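You operate a simulated robot arm through the tools that you are given. There is no shell and no other tool. Be economical: measure what you need, move in short steps, check, and stop when the job is done.

Carry out the task below with a simulated robot arm. There is one attempt and no reset: what you move stays moved.

Task
Move the green-banded barrel from the wash tank to the first rinse tank.
Fine: the desk buttons are dead till the yellow hand control stands in its bracket; let it drip off over the wash tank, no drips carried along the row; leave the other barrels. Set down upright: yellow hand control.

It is judged by the outcome, as a careful person would: the job done as asked, and still so three seconds after it is handed in. It fails if anything else is knocked over, pushed out of place, dropped, spilled or broken.

Robot
A 6-joint arm with a two-finger gripper, on a carriage that runs on a rail from [-0.007, 1.384] to [0.005, -0.956] (x, y) and turns from -214 to 118 degrees about z. Base frame: it is fixed where the carriage stands at the start and does not move with it; the origin is on the floor, on the carriage's upright axis, x ahead of it, y to its left, z up. Units: m, degrees, N and s.
Its first joint turns from -166.0 to 166.0 degrees. Places, roughly: bracket on the button desk [0.8, -1.1, 1]; green-banded barrel [0, -3, 1]; orange-banded barrel [0, -2, 1]; purple-banded barrel [0, -4.5, 1]. Payload 5 kg.
The TCP is the grasp point between the finger pads, 0.03 m short of the fingertips. In the tool frame z runs along the fingers and y along their closing line. Largest opening 0.176 m; the body of the gripper starts 0.153 m behind the TCP.
Orientation is told as [roll, pitch, yaw] about the base's x, y, z axes, in that order, counted from this pose: with the fingers straight down and closing along the base's y, the tool's x points along the base's -x, its y along +y and its z along -z.

Tools
- The arm moves only by the tool arm_command. Its argument "deltas" is a list that holds one entry, the list of rows, each a list of 7 numbers: the opening, from 0 (shut) to 1 (fully open), then the shift along the base's x, y, z in m, then the turn, a rotation vector about the base's x, y, z in degrees. In form: [[[gripper, tx, ty, tz, rx, ry, rz], ...]]. A call has 1 to 10 rows; each row shifts and turns the commanded pose from where the row before left it. A row lasts 0.2 s, in which the tool goes at most 0.05 m and 8.6 degrees; a call with a longer step from one row to the next is refused whole, and so is a gripper value outside its range. Where a pose cannot be reached the arm comes as near as it can. A force on the tool above 40 N (or 10 N above the force at the start of the call, whichever is more), or a blocked arm, ends the call early, and 0.2 s more pass. The fingers move at their own pace and stop on an object; they squeeze with about 39 N. The grip force told is the motor's: it shows also when the fingers shut on nothing. Time passes only in rows, and 0.2 s behind the last, so rows that do not move let the fingers close. The reply holds the time, the measured pose of the TCP, the force on the tool along the base axes, the opening and the grip force, in the units named above and with some noise, with the torque about the TCP (base axes, N m) and any sound that the robot's microphone picked up.
- Cameras (640 x 400 px; columns grow to the right, rows downward): "scene" is now at [0.0497, 0.1538, 1.7357]; the picture's right is [-0.62, -0.78, 0.00], its down [-0.37, 0.29, -0.88] and it looks along [0.69, -0.55, -0.47] (base axes); focal length 259 px, centre (320, 200). "wrist" rides on the gripper at [0.067, -0.009, -0.183] in the tool frame; the picture's right is [0.14, 0.99, 0.00], its down [-0.92, 0.13, -0.36] and it looks along [-0.36, 0.05, 0.93] (tool axes); focal length 251 px, centre (320, 200).
- capture(camera): a new picture of that camera. The clock stands still meanwhile.
- lift_body(by): slides the trunk up (or, below 0, down) by that many m; the arm and the scene camera ride with it, the base frame stays. It gives what a move gives, with no picture.
- base_move(legs): drives the robot by 1 to 6 legs, each [ahead, left, turn to the left] in m, m and degrees, along the robot's own axes; the way and the turn of a leg run together, so that a leg with both is an arc; at most 1.5 m and 180 degrees a leg. The arm and the cameras ride along, it lands a little off, and it stops where it bumps. It keeps to its track: a leg is cut to what the track allows. It gives what a move gives.
- turn_head(pan, tilt): turns the head with the scene camera to pan (to the left, within 120 degrees either way) and tilt (down, from -29 to 69), counted from straight ahead of the robot. It gives what a move gives.
- locate(camera, pixels): there is no depth. For up to 12 entries [column, row, z] of the newest picture of that camera ("zoom" is the newest enlarged one), the place [x, y] in the base frame at which the ray of that pixel passes the height z, good to about 0.002 m. The clock stands still meanwhile.
- zoom(camera, box): a new picture of the part [left, top, right, bottom] of that camera's present view, enlarged. The clock stands still meanwhile.
- hand_in(): hands the job in; it is judged then, once.

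Keep the steps short. Do not move on a guess: measure, check each grasp and each placing, and mend mistakes. In all there are 80 turns and 68 pictures (those below and enlarged ones count). Leave the gripper open and the arm clear of the work at the hand-in unless told otherwise, and finish with a single line.

The tools are called after "Call:" as name(argument=value, ...) on one line, values as JSON. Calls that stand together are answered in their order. arm_command: Moves the arm, as the interface text tells. Its arguments: {"type":"object","properties":{"deltas":{"type":"array","items":{"type":"array","items":{"type":"array","items":{"type":"number"}}}}},"required":["deltas"]} The other tools are called the same way: lift_body (by) slides the trunk up or down; base_move (legs) drives the base; turn_head (pan, tilt) turns the head that bears the scene camera; capture (camera) takes a picture; locate (camera, pixels) gives the place at which the rays of pixels pass given heights; zoom (camera, box) takes an enlarged picture of a part of a camera's view; hand_in () hands the job in.

At the start:

```text
clock: 0.0
position: [0.6375, -0.3591, 1.2752]
ee_rot: [0.0, 0.0, 0.0]
ft_force: [-0.4, 0.6, 0.2]
moment: [0.0, -0.03, 0.01]
grip_width: 0.1758
finger_force: 0.0
trunk travel left (down, up): [-0.275, 0.075]
robot x, y, heading: [0.0003, -0.0003, 0.1]
head pan, tilt: [-38.5, 28.1]
```

scene: 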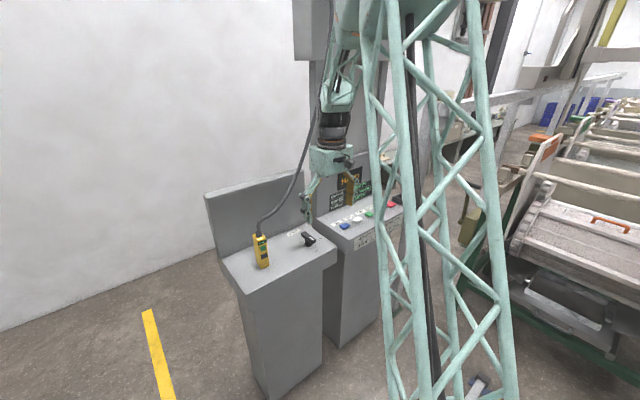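
wrist: 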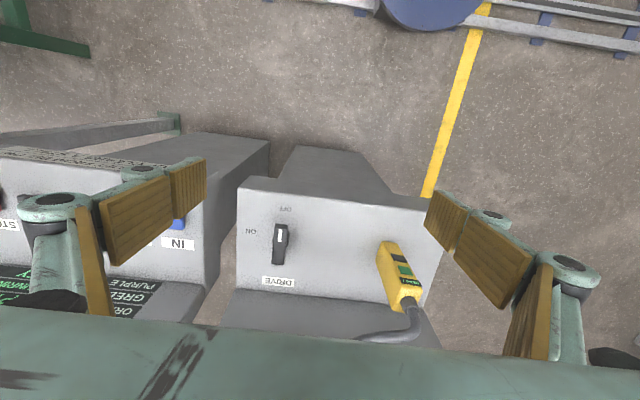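

The yellow hand control lies on the left cabinet, next to a DRIVE ON/OFF switch, and the button desk is to its right. I'll zoom in on both before moving anything.

Call:
zoom(camera="scene", box=[200, 130, 440, 280])

Call:
zoom(camera="wrist", box=[200, 160, 460, 350])

Call:
zoom(camera="wrist", box=[0, 130, 230, 330])

```text
2.67 times, centred on (320, 205) of scene
```

zoom: 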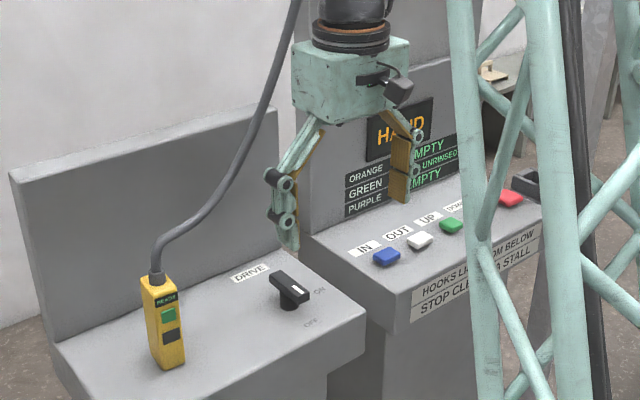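

```text
2.11 times, centred on (330, 255) of wrist
```

zoom: 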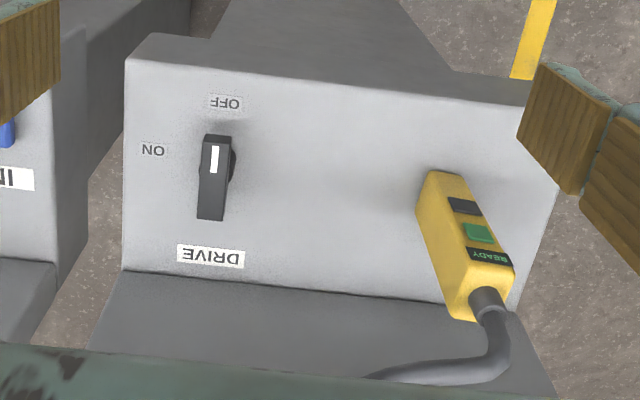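

```text
2.00 times, centred on (115, 230) of wrist
```

zoom: 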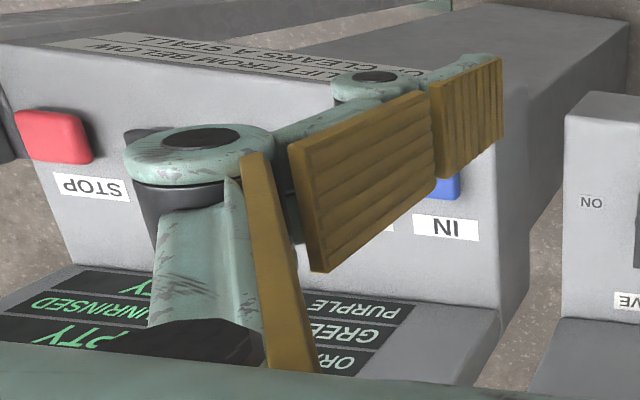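

The DRIVE switch's white mark points at OFF, and the display says HAND. Next I'll turn the head to look along the tank row.

Call:
turn_head(pan=-85, tilt=15)

Call:
capture(camera="scene")

Call:
zoom(camera="scene", box=[240, 80, 480, 230])

```text
clock: 1.1
position: [0.6386, -0.3592, 1.2756]
ee_rot: [0.0, 0.0, 0.0]
ft_force: [0.0, 0.3, -1.0]
moment: [0.01, 0.01, -0.02]
grip_width: 0.1757
finger_force: 0.0
trunk travel left (down, up): [-0.275, 0.075]
robot x, y, heading: [0.0007, 0.0003, 0.1]
head pan, tilt: [-85.0, 15.0]
```

```text
62 pictures are left
```

scene: 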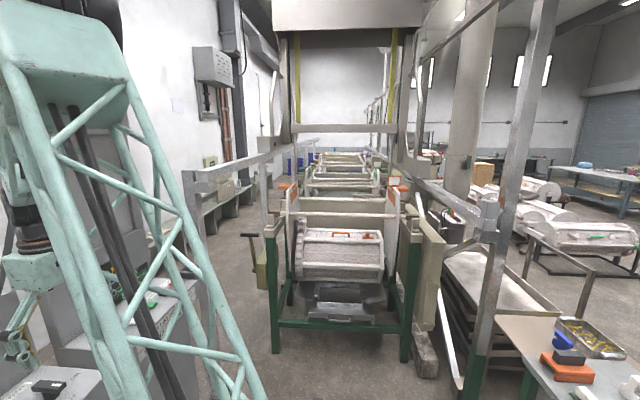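

```text
2.67 times, centred on (360, 155) of scene
```

zoom: 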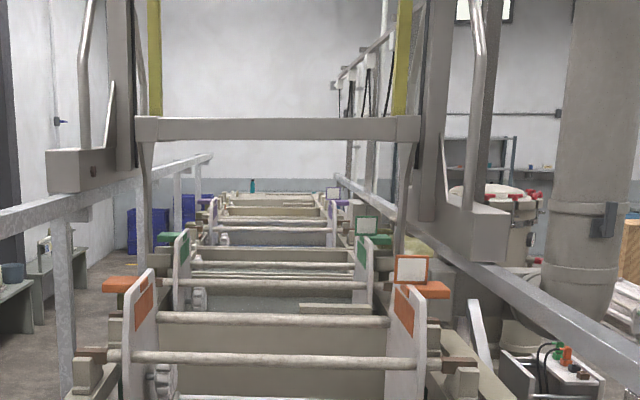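

Comparing both views, the control stands upright at about (0.845, -0.18), with its base near z 0.97 and the cable leaving the top. Next I'll check the cable's route and the bracket.

Call:
turn_head(pan=-30, tilt=5)

Call:
capture(camera="scene")

Call:
turn_head(pan=-62, tilt=25)

Call:
capture(camera="scene")

```text
clock: 2.4
position: [0.6374, -0.3588, 1.2766]
ee_rot: [-0.1, 0.0, 0.0]
ft_force: [0.5, 0.7, 0.2]
moment: [0.03, 0.0, -0.01]
grip_width: 0.1761
finger_force: 0.0
trunk travel left (down, up): [-0.275, 0.075]
robot x, y, heading: [-0.0012, 0.0006, -0.1]
head pan, tilt: [-30.0, 5.0]
```

```text
60 pictures are left
```

scene: 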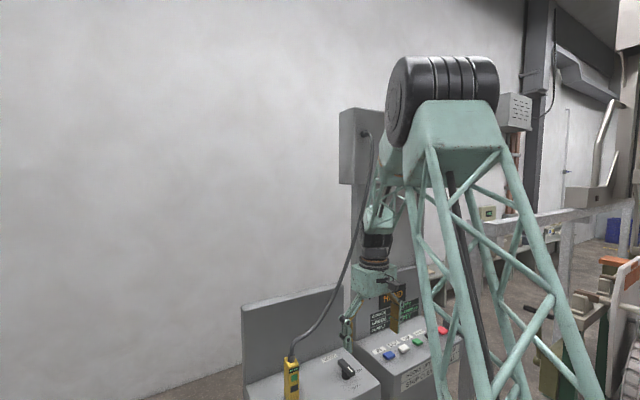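

```text
clock: 3.4
position: [0.6383, -0.3578, 1.2749]
ee_rot: [0.0, -0.1, 0.1]
ft_force: [0.4, -1.6, 0.6]
moment: [0.0, 0.06, -0.02]
grip_width: 0.176
finger_force: 0.0
trunk travel left (down, up): [-0.275, 0.075]
robot x, y, heading: [0.0012, 0.0027, 0.3]
head pan, tilt: [-62.0, 25.0]
```

```text
59 pictures are left
```

scene: 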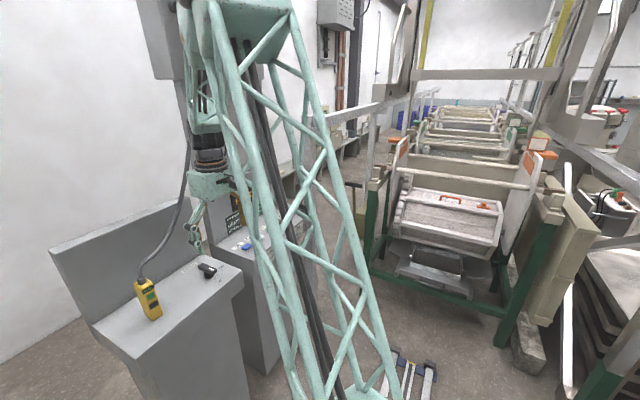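

The cable hangs from a box on the post behind the desk, so I can approach the control from the front. I'll pull the arm back, raise it a little, and drive along the rail to see the desk and bracket.

Call:
arm_command(deltas=[[[1, -0.04, 0, 0.01, 0, 0, 0], [1, -0.04, 0, 0.01, 0, 0, 0], [1, -0.04, 0, 0.01, 0, 0, 0]]])

Call:
base_move(legs=[[0, -0.6, 0]])

Call:
turn_head(pan=-15, tilt=35)

Call:
capture(camera="scene")

Call:
capture(camera="wrist")

```text
clock: 4.2
position: [0.5173, -0.3573, 1.306]
ee_rot: [0.0, 0.1, 0.0]
ft_force: [0.9, -0.3, 0.7]
moment: [0.05, 0.12, -0.01]
grip_width: 0.1758
finger_force: 0.1
trunk travel left (down, up): [-0.275, 0.075]
robot x, y, heading: [-0.0034, 0.0015, -0.0]
head pan, tilt: [-62.0, 25.0]
```

```text
clock: 7.7
position: [0.5198, -0.9522, 1.3059]
ee_rot: [0.1, 0.0, -0.2]
ft_force: [0.5, 0.6, -1.5]
moment: [0.05, 0.0, 0.0]
grip_width: 0.1759
finger_force: 0.1
trunk travel left (down, up): [-0.275, 0.075]
robot x, y, heading: [0.0007, -0.5946, -0.2]
head pan, tilt: [-62.0, 25.0]
```

```text
clock: 8.8
position: [0.5195, -0.9527, 1.3057]
ee_rot: [0.0, 0.0, -0.2]
ft_force: [0.3, -0.1, 0.7]
moment: [-0.02, 0.0, 0.0]
grip_width: 0.1764
finger_force: 0.0
trunk travel left (down, up): [-0.275, 0.075]
robot x, y, heading: [0.0023, -0.5934, -0.4]
head pan, tilt: [-15.0, 35.0]
```

```text
58 pictures are left
```

scene: 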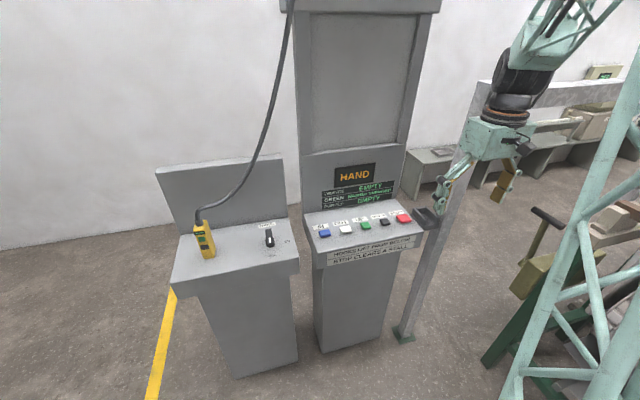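

```text
57 pictures are left
```

wrist: 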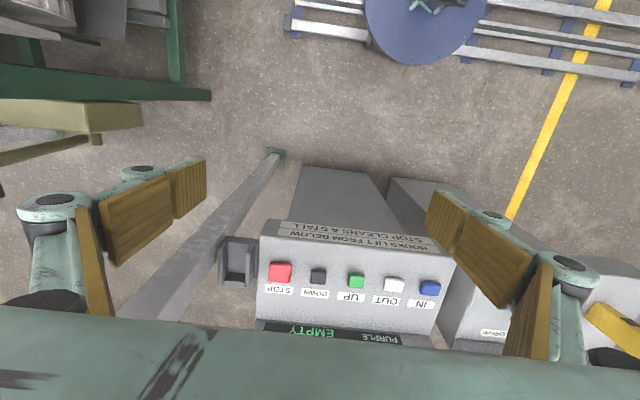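

Now I'll zoom in on the bracket, the control and the display.

Call:
zoom(camera="scene", box=[300, 150, 460, 270])

Call:
zoom(camera="wrist", box=[190, 210, 350, 310])

Call:
zoom(camera="scene", box=[160, 180, 320, 280])

```text
3.33 times, centred on (380, 210) of scene
```

zoom: 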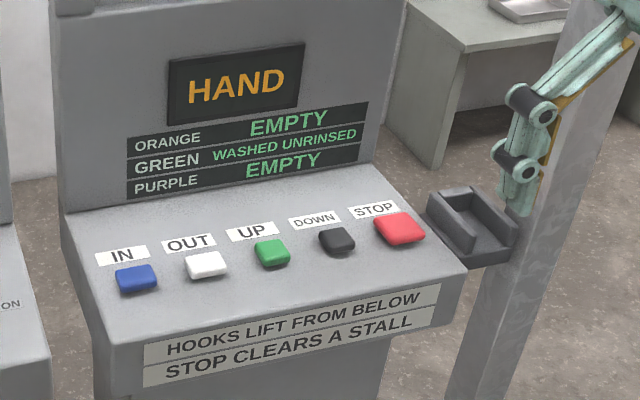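

```text
4.00 times, centred on (270, 260) of wrist
```

zoom: 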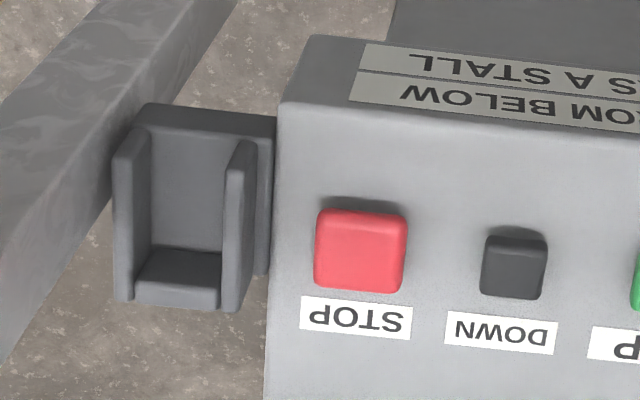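

```text
4.00 times, centred on (240, 230) of scene
```

zoom: 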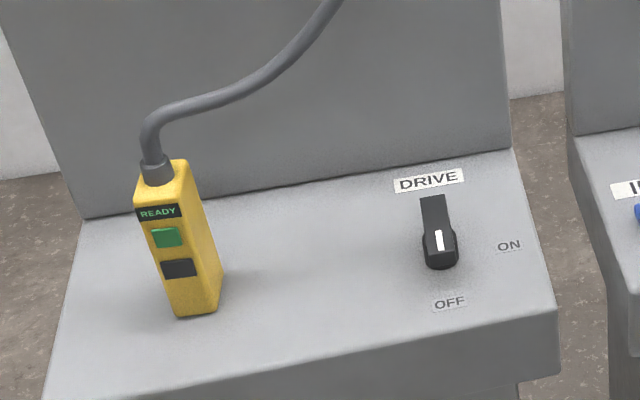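

The bracket is an open cradle to the right of STOP, with two side walls, a back wall and a floor. I'll take tight views of it and of the control to measure both.

Call:
zoom(camera="wrist", box=[205, 225, 285, 295])

Call:
zoom(camera="scene", box=[390, 190, 454, 230])

Call:
zoom(camera="scene", box=[174, 205, 238, 265])

```text
5.71 times, centred on (245, 260) of wrist
```

zoom: 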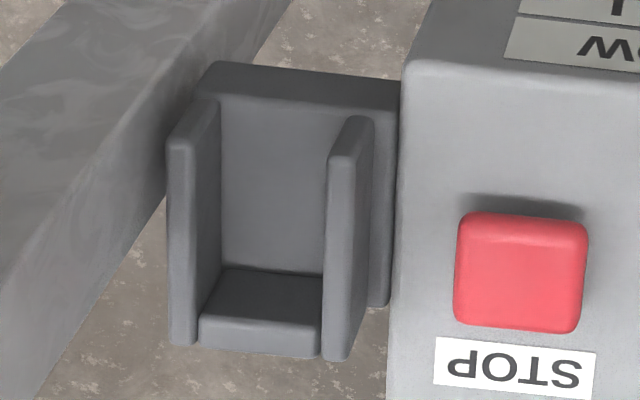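

```text
10.00 times, centred on (422, 210) of scene
```

zoom: 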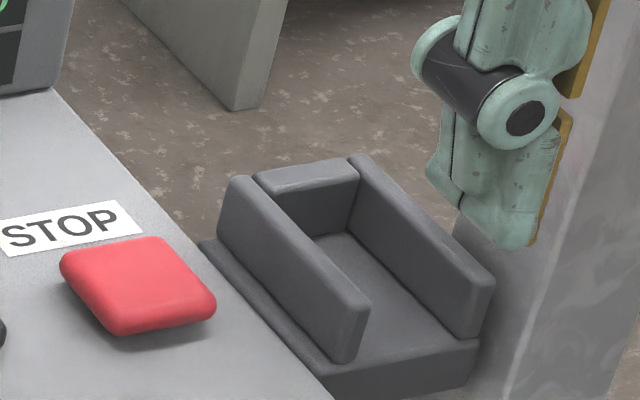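

```text
6.67 times, centred on (206, 235) of scene
```

zoom: 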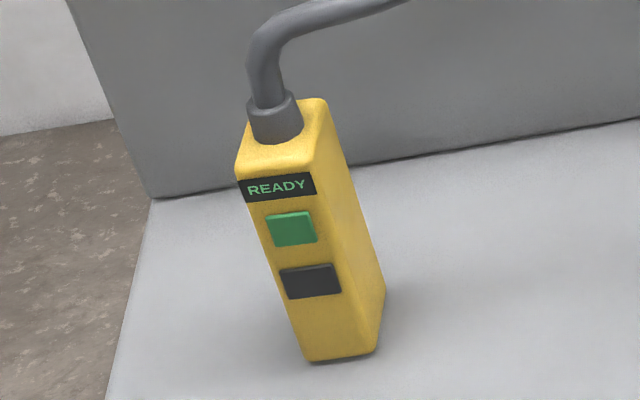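

I'll locate the bracket's corners from both cameras at two trial heights, to work out its real height and size.

Call:
locate(camera="wrist", pixels=[[222.3, 250.9, 1.0], [222.3, 250.9, 1.05], [246.4, 252.1, 1.0], [246.4, 252.1, 1.05], [228.4, 271.9, 0.95], [228.4, 271.9, 1.0], [245.5, 272.8, 0.95], [245.5, 272.8, 1.0], [224, 280.7, 1.0], [224, 280.7, 1.05], [245.4, 281.9, 1.0], [245.4, 281.9, 1.05]])

Call:
locate(camera="scene", pixels=[[436.5, 219, 1.0], [436.5, 219, 1.05], [426.7, 220, 1.0], [426.7, 220, 1.05], [424.5, 213.2, 0.95], [424.5, 213.2, 1.0], [425.7, 207.8, 1.0], [425.7, 207.8, 1.05]])

Call:
locate(camera="zoom", pixels=[[309, 361, 0.97], [375, 352, 0.97], [386, 290, 0.97], [238, 172, 1.1], [313, 166, 1.1], [328, 103, 1.1], [238, 172, 1.13], [313, 166, 1.13], [328, 103, 1.13], [275, 138, 1.13]])

```text
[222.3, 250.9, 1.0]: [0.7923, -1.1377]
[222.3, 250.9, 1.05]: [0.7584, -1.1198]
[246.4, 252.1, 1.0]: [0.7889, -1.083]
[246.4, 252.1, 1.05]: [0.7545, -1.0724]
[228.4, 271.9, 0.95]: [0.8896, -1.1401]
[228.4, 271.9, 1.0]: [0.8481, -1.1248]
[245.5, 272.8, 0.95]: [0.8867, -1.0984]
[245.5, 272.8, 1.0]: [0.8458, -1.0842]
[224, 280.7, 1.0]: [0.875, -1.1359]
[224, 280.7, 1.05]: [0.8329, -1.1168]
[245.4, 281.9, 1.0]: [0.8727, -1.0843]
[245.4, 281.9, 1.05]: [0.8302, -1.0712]
```

```text
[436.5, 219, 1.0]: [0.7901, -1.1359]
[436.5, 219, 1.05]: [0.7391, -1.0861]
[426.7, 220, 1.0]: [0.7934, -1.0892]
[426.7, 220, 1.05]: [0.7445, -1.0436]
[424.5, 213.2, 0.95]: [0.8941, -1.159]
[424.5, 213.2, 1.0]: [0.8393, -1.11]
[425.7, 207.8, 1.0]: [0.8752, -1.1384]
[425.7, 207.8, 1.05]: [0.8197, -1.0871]
```

```text
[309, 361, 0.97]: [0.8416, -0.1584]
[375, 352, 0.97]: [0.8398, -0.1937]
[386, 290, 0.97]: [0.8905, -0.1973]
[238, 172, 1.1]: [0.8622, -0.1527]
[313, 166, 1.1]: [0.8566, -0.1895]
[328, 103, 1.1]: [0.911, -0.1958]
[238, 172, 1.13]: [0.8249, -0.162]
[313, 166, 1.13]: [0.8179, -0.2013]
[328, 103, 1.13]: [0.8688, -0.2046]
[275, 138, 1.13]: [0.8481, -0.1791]
```

Measurements:
- **Bracket:** inner y from -1.137 to -1.085, walls topping at z 1.00, floor near 0.975, back wall at x of about 0.87, open toward the robot.
- **Control:** about 0.037 wide by 0.05 deep by 0.145 tall, centred at (0.866, -0.178).

I'll drive back so the tool lines up in y, and tilt it 50° so the fingers point forward and down, clear of the cable.

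Call:
base_move(legs=[[0, 0.774, 0]])

Call:
arm_command(deltas=[[[0.6, 0, 0, 0, 0, -8.4, 0], [0.6, 0, 0, 0, 0, -8.4, 0], [0.6, 0, 0, 0, 0, -8.4, 0], [0.6, 0, 0, -0.02, 0, -8.4, 0], [0.6, 0, 0, -0.03, 0, -8.4, 0], [0.6, 0, 0, -0.04, 0, -8, 0]]])

Call:
capture(camera="wrist")

```text
clock: 13.2
position: [0.5132, -0.1817, 1.3063]
ee_rot: [0.1, 0.0, -0.5]
ft_force: [-0.3, 0.9, 0.4]
moment: [0.0, 0.01, 0.0]
grip_width: 0.176
finger_force: 0.0
trunk travel left (down, up): [-0.275, 0.075]
robot x, y, heading: [-0.0006, 0.1821, -0.3]
head pan, tilt: [-15.0, 35.0]
```

```text
clock: 14.6
position: [0.5121, -0.174, 1.2134]
ee_rot: [6.1, -49.5, -5.7]
ft_force: [2.9, -11.8, 2.0]
moment: [0.95, 0.31, 1.49]
grip_width: 0.1056
finger_force: 0.0
trunk travel left (down, up): [-0.275, 0.075]
robot x, y, heading: [-0.0017, 0.1808, -0.3]
head pan, tilt: [-15.0, 35.0]
```

```text
50 pictures are left
```

wrist: 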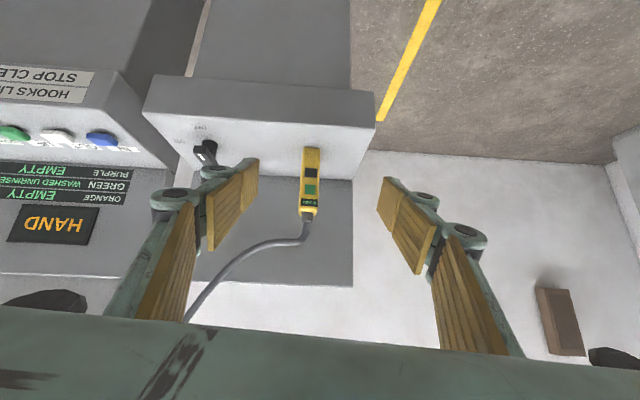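

The reply shows about 12 N sideways and the tool skewed by about 6°, so something may be touching. I'll look from the head camera before going on.

Call:
turn_head(pan=-35, tilt=25)

Call:
capture(camera="scene")

```text
clock: 15.4
position: [0.511, -0.1709, 1.2139]
ee_rot: [6.3, -49.2, -5.6]
ft_force: [-0.6, -0.1, 0.6]
moment: [0.03, -0.01, -0.01]
grip_width: 0.1053
finger_force: 0.1
trunk travel left (down, up): [-0.275, 0.075]
robot x, y, heading: [0.0013, 0.1838, -0.2]
head pan, tilt: [-35.0, 25.0]
```

```text
49 pictures are left
```

scene: 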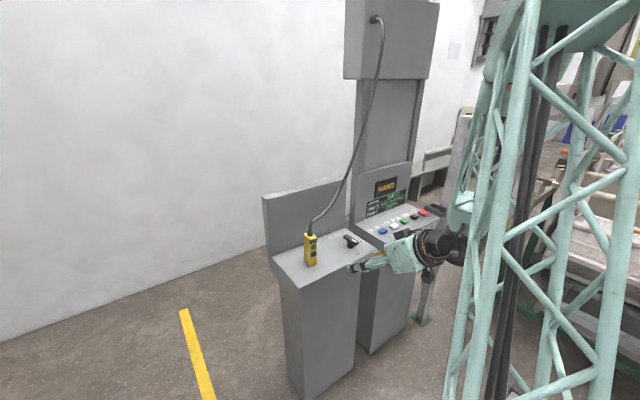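

The force is back to zero, so it was only motion; the skew comes from the arm being folded close to the mast. I'll move forward and down, short of the control, and check there.

Call:
arm_command(deltas=[[[0.6, 0.04, 0, -0.02, 0, 0, 0], [0.6, 0.04, 0, -0.02, 0, 0, 0], [0.6, 0.04, 0, -0.03, 0, 0, 0], [0.6, 0.04, 0, -0.03, 0, 0, 0], [0.6, 0.04, 0, -0.02, 0, 0, 0], [0.6, 0, 0, 0, 0, 0, 0]]])

Call:
capture(camera="wrist")

```text
clock: 16.8
position: [0.7139, -0.1844, 1.0953]
ee_rot: [1.0, -49.7, -0.9]
ft_force: [0.9, 0.0, -0.2]
moment: [-0.04, 0.04, -0.03]
grip_width: 0.1056
finger_force: 0.0
trunk travel left (down, up): [-0.275, 0.075]
robot x, y, heading: [0.0011, 0.1796, -0.4]
head pan, tilt: [-35.0, 25.0]
```

```text
48 pictures are left
```

wrist: 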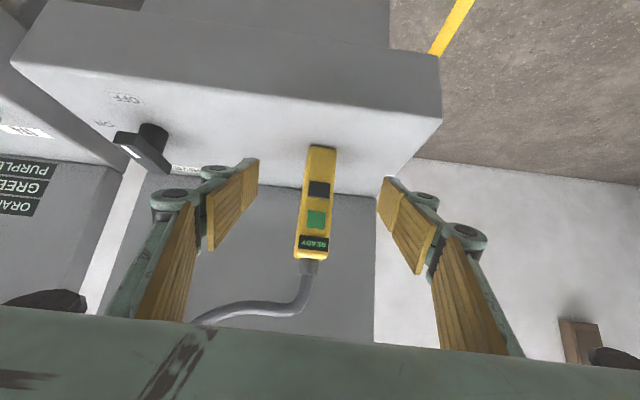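

The control (top edge near (322,147), cable end near (310,262)) sits midway between the fingertips. I'll measure its ends and the back panel.

Call:
locate(camera="wrist", pixels=[[309, 147, 0.973], [334, 147, 0.973], [297, 250, 1.115], [328, 252, 1.115], [300, 187, 0.973], [308, 200, 1.045], [330, 200, 1.045]])

```text
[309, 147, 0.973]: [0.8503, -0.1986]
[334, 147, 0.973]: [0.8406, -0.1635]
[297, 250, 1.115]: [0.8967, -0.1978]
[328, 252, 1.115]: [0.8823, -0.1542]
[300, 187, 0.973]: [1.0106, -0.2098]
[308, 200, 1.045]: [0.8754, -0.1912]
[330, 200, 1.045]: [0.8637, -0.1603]
```

The back panel is at about x 1.0, so there is room. I'll advance so the pads straddle the control's upper half.

Call:
arm_command(deltas=[[[0.6, 0.04, 0.003, -0.009, 0, 0, 0], [0.6, 0.04, 0.002, -0.008, 0, 0, 0], [0.6, 0.04, 0, 0, 0, 0, 0], [0.6, 0.032, 0, 0, 0, 0, 0], [0.6, 0, 0, 0, 0, 0, 0]]])

Call:
capture(camera="wrist")

Call:
zoom(camera="scene", box=[270, 190, 430, 290])

```text
clock: 18.0
position: [0.8664, -0.1757, 1.0753]
ee_rot: [0.5, -49.9, -0.7]
ft_force: [0.6, 0.3, -1.2]
moment: [-0.01, 0.01, -0.02]
grip_width: 0.1055
finger_force: 0.1
trunk travel left (down, up): [-0.275, 0.075]
robot x, y, heading: [0.0029, 0.1839, -0.6]
head pan, tilt: [-35.0, 25.0]
```

```text
47 pictures are left
```

wrist: 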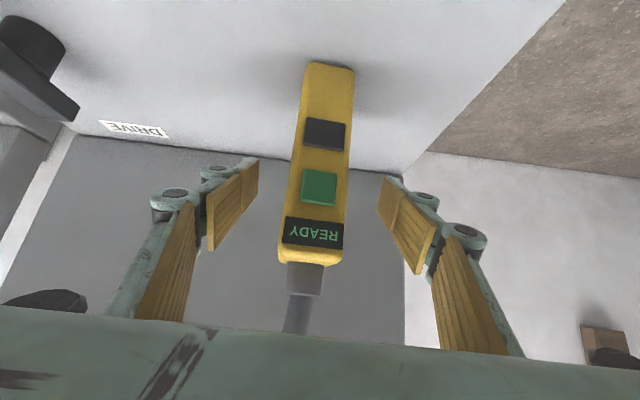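

```text
4.00 times, centred on (350, 240) of scene
```

zoom: 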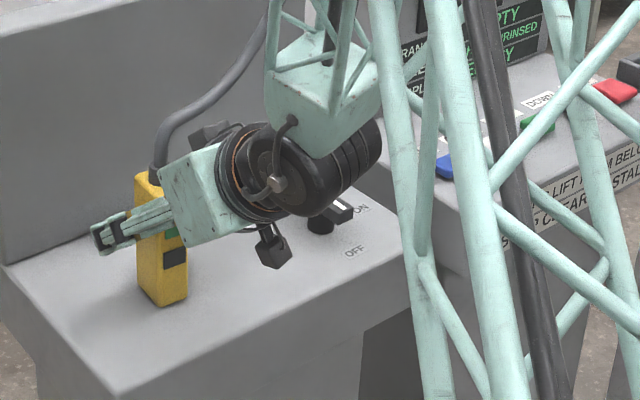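

The fingers straddle the control at mid height with nothing touching. Closing gently and giving the fingers time.

Call:
arm_command(deltas=[[[0.3, 0, 0, 0, 0, 0, 0], [0.15, 0, 0, 0, 0, 0, 0], [0.0, 0, 0, 0, 0, 0, 0], [0.0, 0, 0, 0, 0, 0, 0], [0.0, 0, 0, 0, 0, 0, 0]]])

Call:
zoom(camera="scene", box=[270, 190, 430, 290])

```text
clock: 19.2
position: [0.8634, -0.1763, 1.0772]
ee_rot: [0.6, -50.0, -0.7]
ft_force: [-0.6, -2.2, 2.1]
moment: [-0.27, -0.02, -0.03]
grip_width: 0.0392
finger_force: 38.9
trunk travel left (down, up): [-0.275, 0.075]
robot x, y, heading: [-0.0037, 0.1818, -0.6]
head pan, tilt: [-35.0, 25.0]
```

```text
4.00 times, centred on (350, 240) of scene
```

zoom: 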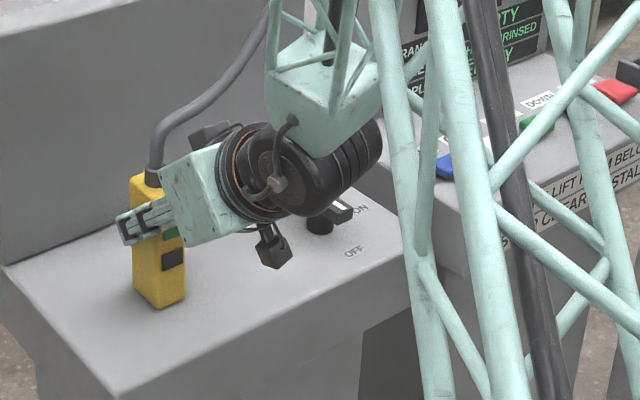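

It is gripped at 0.039 m width and 39 N. I'll lift straight up, then pull back.

Call:
arm_command(deltas=[[[0, 0, 0, 0.02, 0, 0, 0], [0, 0, 0, 0.03, 0, 0, 0], [0, 0, 0, 0.04, 0, 0, 0], [0, -0.03, 0, 0.04, 0, 0, 0], [0, -0.04, 0, 0.03, 0, 0, 0], [0, -0.04, 0, 0, 0, 0, 0], [0, -0.03, 0, 0, 0, 0, 0], [0, 0, 0, 0, 0, 0, 0]]])

Call:
capture(camera="scene")

```text
clock: 21.0
position: [0.7232, -0.1762, 1.2372]
ee_rot: [0.5, -50.0, -0.8]
ft_force: [-1.1, 0.3, -4.1]
moment: [-0.01, -0.06, 0.0]
grip_width: 0.0397
finger_force: 39.2
trunk travel left (down, up): [-0.275, 0.075]
robot x, y, heading: [0.0022, 0.1806, -0.4]
head pan, tilt: [-35.0, 25.0]
```

```text
44 pictures are left
```

scene: 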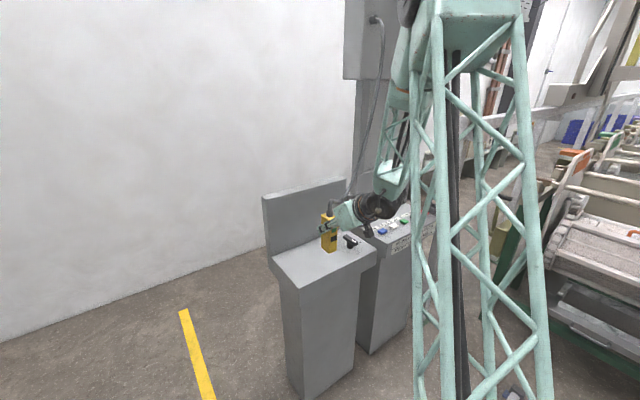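

It is held clear of the cabinet with the base at about z 1.13, and the cable stays beyond the arm. Driving toward the bracket in two stages.

Call:
base_move(legs=[[0, -0.5, 0]])

Call:
base_move(legs=[[0, -0.435, 0]])

Call:
turn_head(pan=-28, tilt=30)

Call:
capture(camera="scene")

Call:
capture(camera="wrist")

```text
clock: 24.1
position: [0.7249, -0.6941, 1.2371]
ee_rot: [0.4, -49.9, -1.1]
ft_force: [-0.2, -0.8, -5.1]
moment: [0.02, -0.04, -0.02]
grip_width: 0.0394
finger_force: 38.9
trunk travel left (down, up): [-0.275, 0.075]
robot x, y, heading: [0.0022, -0.3314, -1.2]
head pan, tilt: [-35.0, 25.0]
```

```text
clock: 26.9
position: [0.7268, -1.1331, 1.236]
ee_rot: [0.5, -50.0, -1.2]
ft_force: [0.0, -0.8, -5.8]
moment: [0.05, 0.0, 0.03]
grip_width: 0.0394
finger_force: 39.0
trunk travel left (down, up): [-0.275, 0.075]
robot x, y, heading: [0.0049, -0.7692, -0.8]
head pan, tilt: [-35.0, 25.0]
```

```text
clock: 27.6
position: [0.7261, -1.1342, 1.2356]
ee_rot: [0.7, -50.0, -1.3]
ft_force: [-0.3, -0.5, -5.2]
moment: [-0.03, -0.05, 0.0]
grip_width: 0.0393
finger_force: 39.5
trunk travel left (down, up): [-0.275, 0.075]
robot x, y, heading: [0.0057, -0.7713, -1.0]
head pan, tilt: [-28.0, 30.0]
```

```text
43 pictures are left
```

scene: 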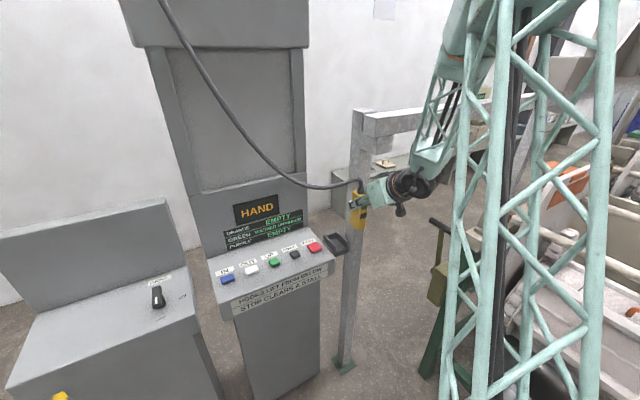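

```text
42 pictures are left
```

wrist: 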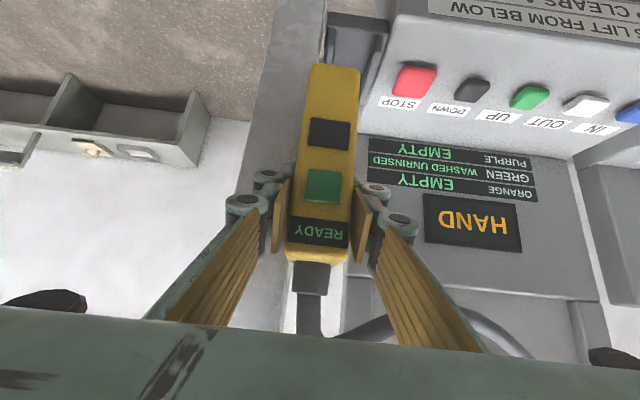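

The control hangs upright and the cable trails clear. A gantry post stands close to the bracket, so I'll locate its foot and re-measure the bracket in this view.

Call:
locate(camera="scene", pixels=[[345, 367, 0.0], [334, 362, 0.02], [355, 362, 0.02], [333, 255, 0.975], [350, 235, 1.0], [357, 115, 1.5], [378, 115, 1.5]])

Call:
zoom(camera="scene", box=[290, 160, 450, 270])

```text
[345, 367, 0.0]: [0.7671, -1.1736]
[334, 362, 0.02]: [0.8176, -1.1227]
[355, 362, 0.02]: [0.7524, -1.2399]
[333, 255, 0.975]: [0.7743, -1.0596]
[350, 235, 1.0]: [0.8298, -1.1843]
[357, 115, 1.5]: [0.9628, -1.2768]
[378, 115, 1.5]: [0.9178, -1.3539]
```

```text
3.64 times, centred on (370, 215) of scene
```

zoom: 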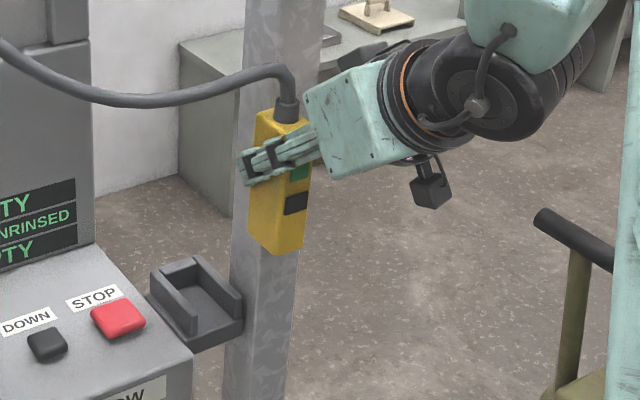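

I need the post's position to be sure the gripper clears it, so I'll cross the two cameras' views of its edges.

Call:
locate(camera="scene", pixels=[[347.5, 215, 1.0], [347.5, 215, 1.1], [366, 215, 1.0], [366, 215, 1.1]])

Call:
locate(camera="wrist", pixels=[[272, 20, 0.7], [272, 20, 0.8], [329, 20, 0.7], [329, 20, 0.8], [255, 100, 0.9], [255, 100, 1.0], [355, 95, 1.13], [305, 65, 1.13], [357, 70, 1.13], [328, 45, 0.975], [372, 75, 0.975]])

Call:
zoom(camera="wrist", box=[220, 0, 440, 140])

```text
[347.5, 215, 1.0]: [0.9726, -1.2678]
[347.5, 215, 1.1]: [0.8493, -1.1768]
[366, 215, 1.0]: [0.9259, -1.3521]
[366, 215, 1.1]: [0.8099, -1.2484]
```

```text
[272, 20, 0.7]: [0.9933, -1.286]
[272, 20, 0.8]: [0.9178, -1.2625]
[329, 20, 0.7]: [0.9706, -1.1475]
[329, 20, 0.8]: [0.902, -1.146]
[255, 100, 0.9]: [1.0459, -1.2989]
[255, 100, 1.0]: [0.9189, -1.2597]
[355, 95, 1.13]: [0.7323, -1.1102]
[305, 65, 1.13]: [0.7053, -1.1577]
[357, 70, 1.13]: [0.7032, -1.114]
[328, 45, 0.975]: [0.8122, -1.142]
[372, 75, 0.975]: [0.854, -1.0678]
```

```text
2.86 times, centred on (330, 70) of wrist
```

zoom: 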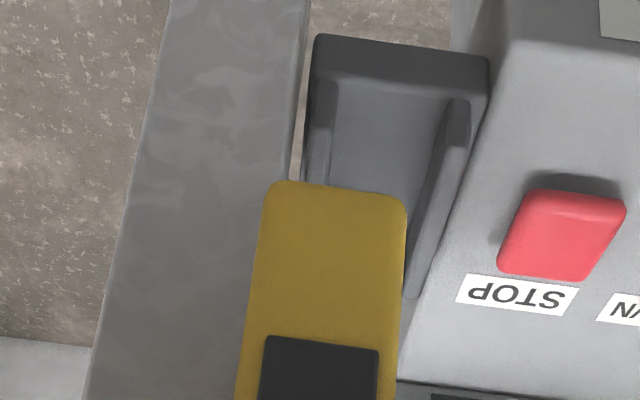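

The post's near side is at about y -1.15, right beside the bracket. With the fingers coming in level from the front, their outer knuckles (about ±0.055 m) could touch it, so I'll measure the post properly before lowering anything.

Call:
zoom(camera="scene", box=[290, 215, 386, 275])

Call:
zoom(camera="scene", box=[310, 330, 390, 380])

```text
6.67 times, centred on (338, 245) of scene
```

zoom: 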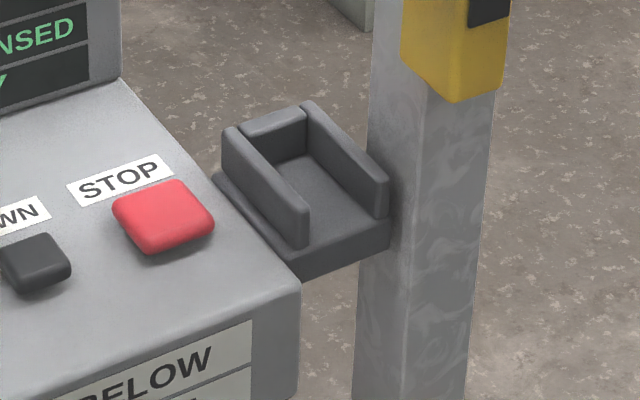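

```text
8.00 times, centred on (350, 355) of scene
```

zoom: 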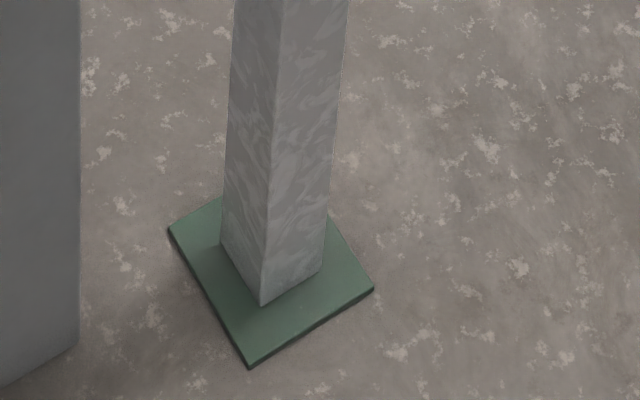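

The post's foot shows clearly: near corner (262,306), left corner (221,243), right corner (322,272). I'll locate these at the plate's height, along with the desk panel.

Call:
locate(camera="zoom", pixels=[[262, 306, 0.02], [221, 243, 0.02], [322, 272, 0.02], [250, 366, 0.0], [170, 236, 0.0], [374, 292, 0.0]])

Call:
locate(camera="scene", pixels=[[308, 226.5, 1.0], [308, 226.5, 1.05], [303, 228, 1.03], [333, 257.5, 0.98], [310, 204, 1.2], [328, 237, 0.97], [347.9, 245.5, 0.975], [336, 256, 0.975]])

```text
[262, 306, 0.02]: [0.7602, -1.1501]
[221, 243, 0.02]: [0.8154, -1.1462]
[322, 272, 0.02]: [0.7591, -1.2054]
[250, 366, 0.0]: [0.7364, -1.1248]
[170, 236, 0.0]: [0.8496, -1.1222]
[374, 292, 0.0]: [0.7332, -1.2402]
```

```text
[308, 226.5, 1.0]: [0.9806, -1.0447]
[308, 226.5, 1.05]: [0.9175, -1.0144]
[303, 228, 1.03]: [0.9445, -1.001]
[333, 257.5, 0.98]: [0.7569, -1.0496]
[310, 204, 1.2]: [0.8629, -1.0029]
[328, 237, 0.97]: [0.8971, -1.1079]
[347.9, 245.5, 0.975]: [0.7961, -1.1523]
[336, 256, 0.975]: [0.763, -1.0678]
```

The post occupies x 0.760–0.816 and y -1.148 to -1.206, so the present forward-leaning grip would hit it. A near-vertical tool, leaning 10° backward and set toward the rear of the slot, stays at x > 0.83 and clears it. That needs a regrasp, so I'll take the control back to its cabinet spot.

Call:
base_move(legs=[[0, 0.5, 0], [0, 0.456, 0]])

```text
clock: 33.1
position: [0.7231, -0.1722, 1.2365]
ee_rot: [0.5, -50.0, -0.9]
ft_force: [-0.9, 0.2, -5.7]
moment: [-0.01, -0.02, -0.04]
grip_width: 0.0396
finger_force: 39.0
trunk travel left (down, up): [-0.275, 0.075]
robot x, y, heading: [-0.0023, 0.1901, -0.4]
head pan, tilt: [-28.0, 30.0]
```

I'll set it back on the cabinet, lowering gently to just above the resting height, then the last few millimetres.

Call:
arm_command(deltas=[[[0, 0.04, 0, 0, 0, 0, 0], [0, 0.04, 0, -0.02, 0, 0, 0], [0, 0.027, 0, -0.04, 0, 0, 0], [0, 0, 0, -0.04, 0, 0, 0], [0, 0, 0, -0.035, 0, 0, 0], [0, 0, 0, -0.015, 0, 0, 0], [0, 0, 0, -0.004, 0, 0, 0], [0, 0, 0, -0.003, 0, 0, 0], [0, 0, 0, -0.002, 0, 0, 0]]])

Call:
turn_head(pan=-35, tilt=25)

Call:
zoom(camera="scene", box=[270, 190, 430, 290])

```text
clock: 35.1
position: [0.83, -0.1725, 1.0776]
ee_rot: [0.4, -49.9, -0.9]
ft_force: [-2.3, 0.1, 3.2]
moment: [-0.15, 0.43, -0.04]
grip_width: 0.0393
finger_force: 38.1
trunk travel left (down, up): [-0.275, 0.075]
robot x, y, heading: [0.0002, 0.1902, -0.4]
head pan, tilt: [-28.0, 30.0]
```

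```text
clock: 35.8
position: [0.8297, -0.1722, 1.0782]
ee_rot: [0.5, -50.0, -0.9]
ft_force: [0.4, -1.0, 6.2]
moment: [-0.34, 0.26, 0.05]
grip_width: 0.0393
finger_force: 39.7
trunk travel left (down, up): [-0.275, 0.075]
robot x, y, heading: [0.0005, 0.1884, -0.9]
head pan, tilt: [-35.0, 25.0]
```

```text
4.00 times, centred on (350, 240) of scene
```

zoom: 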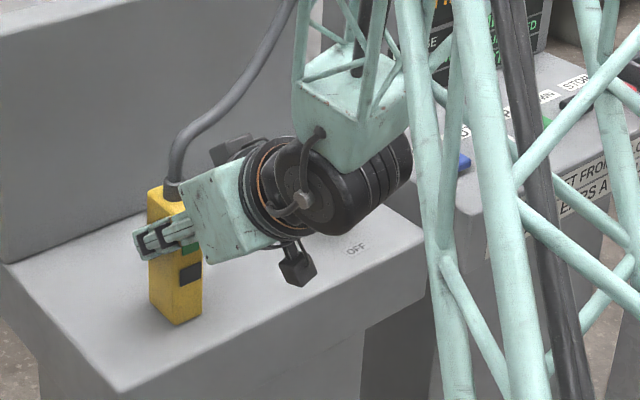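

It is resting (vertical force changed from -5 to +6 N) and upright. I'll open, back straight out, and rise.

Call:
arm_command(deltas=[[[0.3, 0, 0, 0, 0, 0, 0], [0.6, 0, 0, 0, 0, 0, 0], [0.6, 0, 0, 0, 0, 0, 0], [0.6, -0.04, 0, 0, 0, 0, 0], [0.6, -0.04, 0, 0.01, 0, 0, 0], [0.6, -0.04, 0, 0.03, 0, 0, 0], [0.6, -0.03, 0, 0.04, 0, 0, 0], [0.6, 0, 0, 0.045, 0, 0, 0], [0.6, 0, 0, 0.045, 0, 0, 0]]])

Call:
arm_command(deltas=[[[0.6, 0, 0, 0.04, 0, 8.5, 0], [0.6, 0, 0, 0.03, 0, 8.5, 0], [0.6, 0, 0, 0, 0, 8.5, 0], [0.6, 0, 0, 0, 0, 8.5, 0], [0.6, 0, 0, 0, 0, 8.5, 0], [0.6, 0, 0, 0, 0, 8.5, 0], [0.6, 0, 0, 0, 0, 8.5, 0], [0.6, 0, 0, 0, 0, 0, 0]]])

Call:
capture(camera="wrist")

Call:
zoom(camera="scene", box=[260, 130, 420, 280])

```text
clock: 37.8
position: [0.6816, -0.1726, 1.2479]
ee_rot: [0.5, -49.9, -0.9]
ft_force: [0.9, -0.8, -0.5]
moment: [0.03, 0.13, -0.01]
grip_width: 0.1055
finger_force: 0.0
trunk travel left (down, up): [-0.275, 0.075]
robot x, y, heading: [0.003, 0.1903, -0.5]
head pan, tilt: [-35.0, 25.0]
```

```text
clock: 39.6
position: [0.6812, -0.1731, 1.3175]
ee_rot: [-0.4, 9.5, -0.6]
ft_force: [0.8, -0.5, -2.0]
moment: [-0.05, 0.26, -0.03]
grip_width: 0.1057
finger_force: 0.1
trunk travel left (down, up): [-0.275, 0.075]
robot x, y, heading: [-0.0037, 0.1848, -0.6]
head pan, tilt: [-35.0, 25.0]
```

```text
36 pictures are left
```

wrist: 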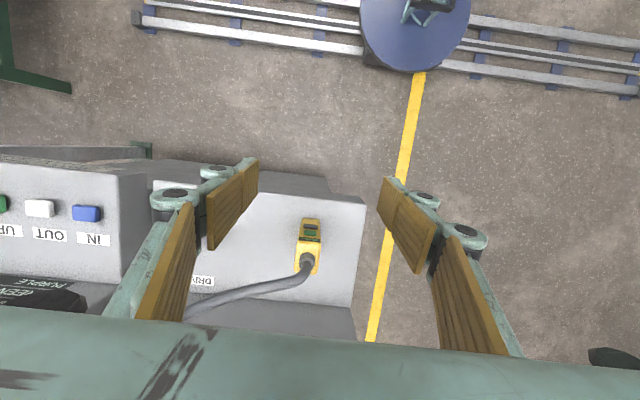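

```text
2.67 times, centred on (340, 205) of scene
```

zoom: 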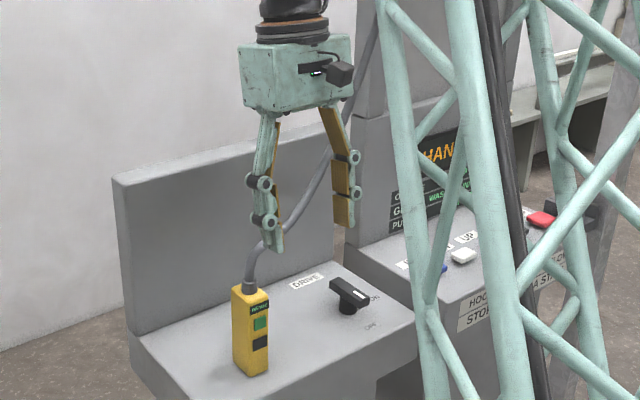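

The control stands on its own. I'll confirm its exact place, then come in from the front with the near-vertical tool so the fingers don't press on the cable.

Call:
locate(camera="zoom", pixels=[[235, 368, 0.973], [248, 377, 0.973], [269, 371, 0.973], [231, 292, 1.12], [268, 298, 1.12], [248, 290, 1.12]])

Call:
zoom(camera="wrist", box=[250, 190, 370, 300])

Call:
locate(camera="wrist", pixels=[[300, 220, 0.973], [320, 220, 0.973], [307, 262, 1.12]])

```text
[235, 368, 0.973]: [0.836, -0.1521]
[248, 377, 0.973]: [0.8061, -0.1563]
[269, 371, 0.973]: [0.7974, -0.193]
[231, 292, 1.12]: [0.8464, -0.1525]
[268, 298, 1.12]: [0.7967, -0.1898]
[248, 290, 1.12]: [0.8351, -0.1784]
```

```text
3.64 times, centred on (310, 245) of wrist
```

zoom: 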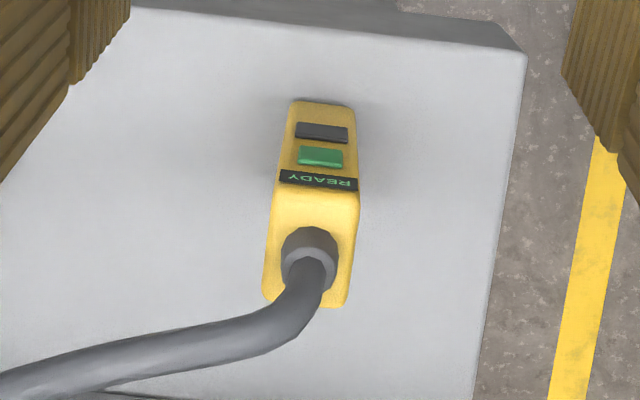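

```text
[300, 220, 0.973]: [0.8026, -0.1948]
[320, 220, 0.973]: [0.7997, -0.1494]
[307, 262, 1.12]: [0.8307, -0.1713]
```

The control's centre is at (0.829, -0.172) and it stands square. Going down in front of it, then forward around it.

Call:
arm_command(deltas=[[[0.6, 0, 0, -0.045, 0, 0, 0], [0.6, 0, 0, -0.045, 0, 0, 0], [0.6, 0, 0, -0.045, 0, 0, 0], [0.6, 0, 0, -0.045, 0, 0, 0], [0.6, 0, 0, -0.045, 0, 0, 0], [0.6, 0, 0, -0.0135, 0, 0, 0]]])

Call:
arm_command(deltas=[[[0.6, 0.04, 0, 0, 0, 0, 0], [0.6, 0.04, 0, 0, 0, 0, 0], [0.6, 0.03, 0, 0, 0, 0, 0], [0.6, 0.02, 0, 0, 0, 0, 0], [0.6, 0.01, 0, 0, 0, 0, 0], [0.6, 0.01, 0, 0, 0, 0, 0], [0.6, 0, 0, 0, 0, 0, 0]]])

Call:
capture(camera="wrist")

Call:
zoom(camera="scene", box=[270, 190, 430, 290])

```text
clock: 41.0
position: [0.6794, -0.1716, 1.0793]
ee_rot: [-0.2, 9.5, -0.6]
ft_force: [0.2, 0.2, 0.0]
moment: [0.01, 0.05, 0.0]
grip_width: 0.1056
finger_force: 0.0
trunk travel left (down, up): [-0.275, 0.075]
robot x, y, heading: [-0.0032, 0.1883, -0.7]
head pan, tilt: [-35.0, 25.0]
```

```text
clock: 42.6
position: [0.8299, -0.1717, 1.0796]
ee_rot: [-0.2, 9.6, -0.7]
ft_force: [-0.2, 0.0, 0.0]
moment: [-0.01, 0.05, 0.0]
grip_width: 0.1055
finger_force: 0.1
trunk travel left (down, up): [-0.275, 0.075]
robot x, y, heading: [-0.0021, 0.1914, -0.4]
head pan, tilt: [-35.0, 25.0]
```

```text
33 pictures are left
```

wrist: 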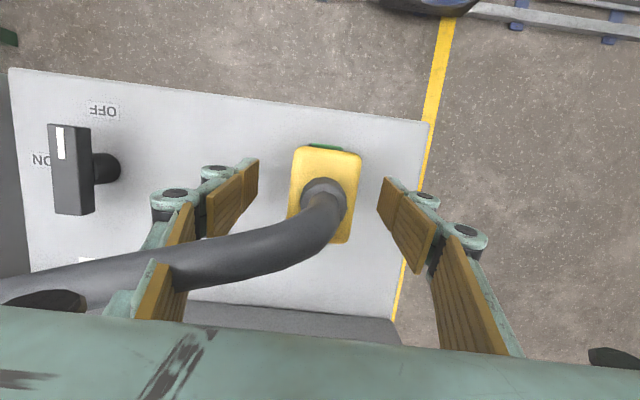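

```text
4.00 times, centred on (350, 240) of scene
```

zoom: 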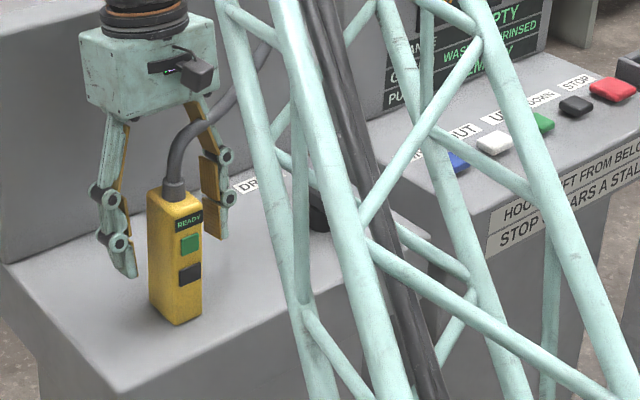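

The cable causes no force and the control sits between the pads. Closing.

Call:
arm_command(deltas=[[[0.3, 0, 0, 0, 0, 0, 0], [0.15, 0, 0, 0, 0, 0, 0], [0.0, 0, 0, 0, 0, 0, 0], [0.0, 0, 0, 0, 0, 0, 0], [0.0, 0, 0, 0, 0, 0, 0]]])

Call:
arm_command(deltas=[[[0, 0, 0, 0.02, 0, 0, 0], [0, 0, 0, 0.03, 0, 0, 0], [0, 0, 0, 0.04, 0, 0, 0], [0, 0, 0, 0.04, 0, 0, 0], [0, -0.03, 0, 0.03, 0, 0, 0], [0, -0.04, 0, 0, 0, 0, 0], [0, -0.04, 0, 0, 0, 0, 0], [0, 0, 0, 0, 0, 0, 0]]])

Call:
base_move(legs=[[0, -0.5, 0], [0, -0.44, 0]])

Call:
turn_head(pan=-28, tilt=30)

Call:
capture(camera="scene")

Call:
capture(camera="wrist")

```text
clock: 43.8
position: [0.8301, -0.1719, 1.0798]
ee_rot: [-0.3, 9.5, -0.6]
ft_force: [0.0, -0.5, 1.9]
moment: [-0.01, 0.02, 0.03]
grip_width: 0.0393
finger_force: 38.6
trunk travel left (down, up): [-0.275, 0.075]
robot x, y, heading: [-0.002, 0.1864, -0.7]
head pan, tilt: [-35.0, 25.0]
```

```text
clock: 45.6
position: [0.7169, -0.1705, 1.2419]
ee_rot: [-0.3, 9.5, -0.6]
ft_force: [-1.4, -0.3, -3.4]
moment: [-0.03, -0.25, -0.03]
grip_width: 0.0394
finger_force: 38.6
trunk travel left (down, up): [-0.275, 0.075]
robot x, y, heading: [0.0014, 0.1868, -0.5]
head pan, tilt: [-35.0, 25.0]
```

```text
clock: 51.0
position: [0.7281, -1.0939, 1.2367]
ee_rot: [0.0, 9.8, 0.3]
ft_force: [-0.1, 0.0, -5.2]
moment: [-0.08, -0.04, -0.02]
grip_width: 0.0396
finger_force: 38.7
trunk travel left (down, up): [-0.275, 0.075]
robot x, y, heading: [0.0053, -0.7476, 0.0]
head pan, tilt: [-35.0, 25.0]
stopped in leg 2: the robot was blocked; the commanded pose is now the measured one
```

```text
clock: 51.7
position: [0.7287, -1.092, 1.2384]
ee_rot: [-0.1, 9.8, 0.3]
ft_force: [-1.2, 3.8, -8.1]
moment: [-0.77, 0.17, 0.32]
grip_width: 0.0393
finger_force: 39.2
trunk travel left (down, up): [-0.275, 0.075]
robot x, y, heading: [0.0024, -0.7465, -0.2]
head pan, tilt: [-28.0, 30.0]
```

```text
31 pictures are left
```

scene: 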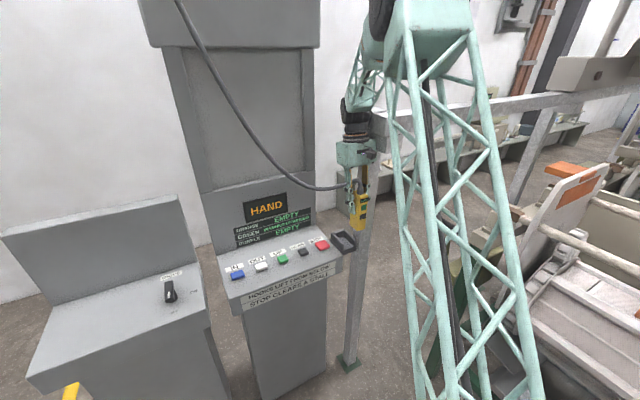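

```text
30 pictures are left
```

wrist: 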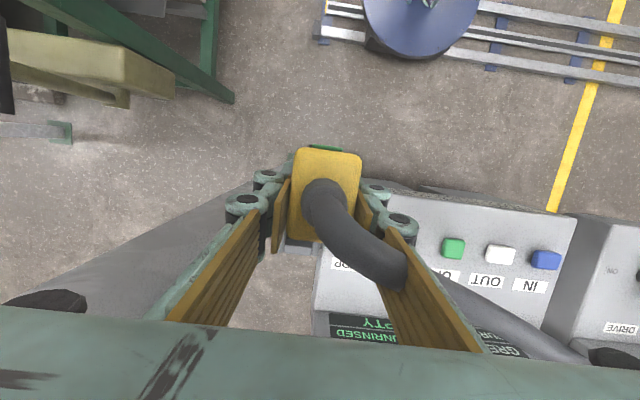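

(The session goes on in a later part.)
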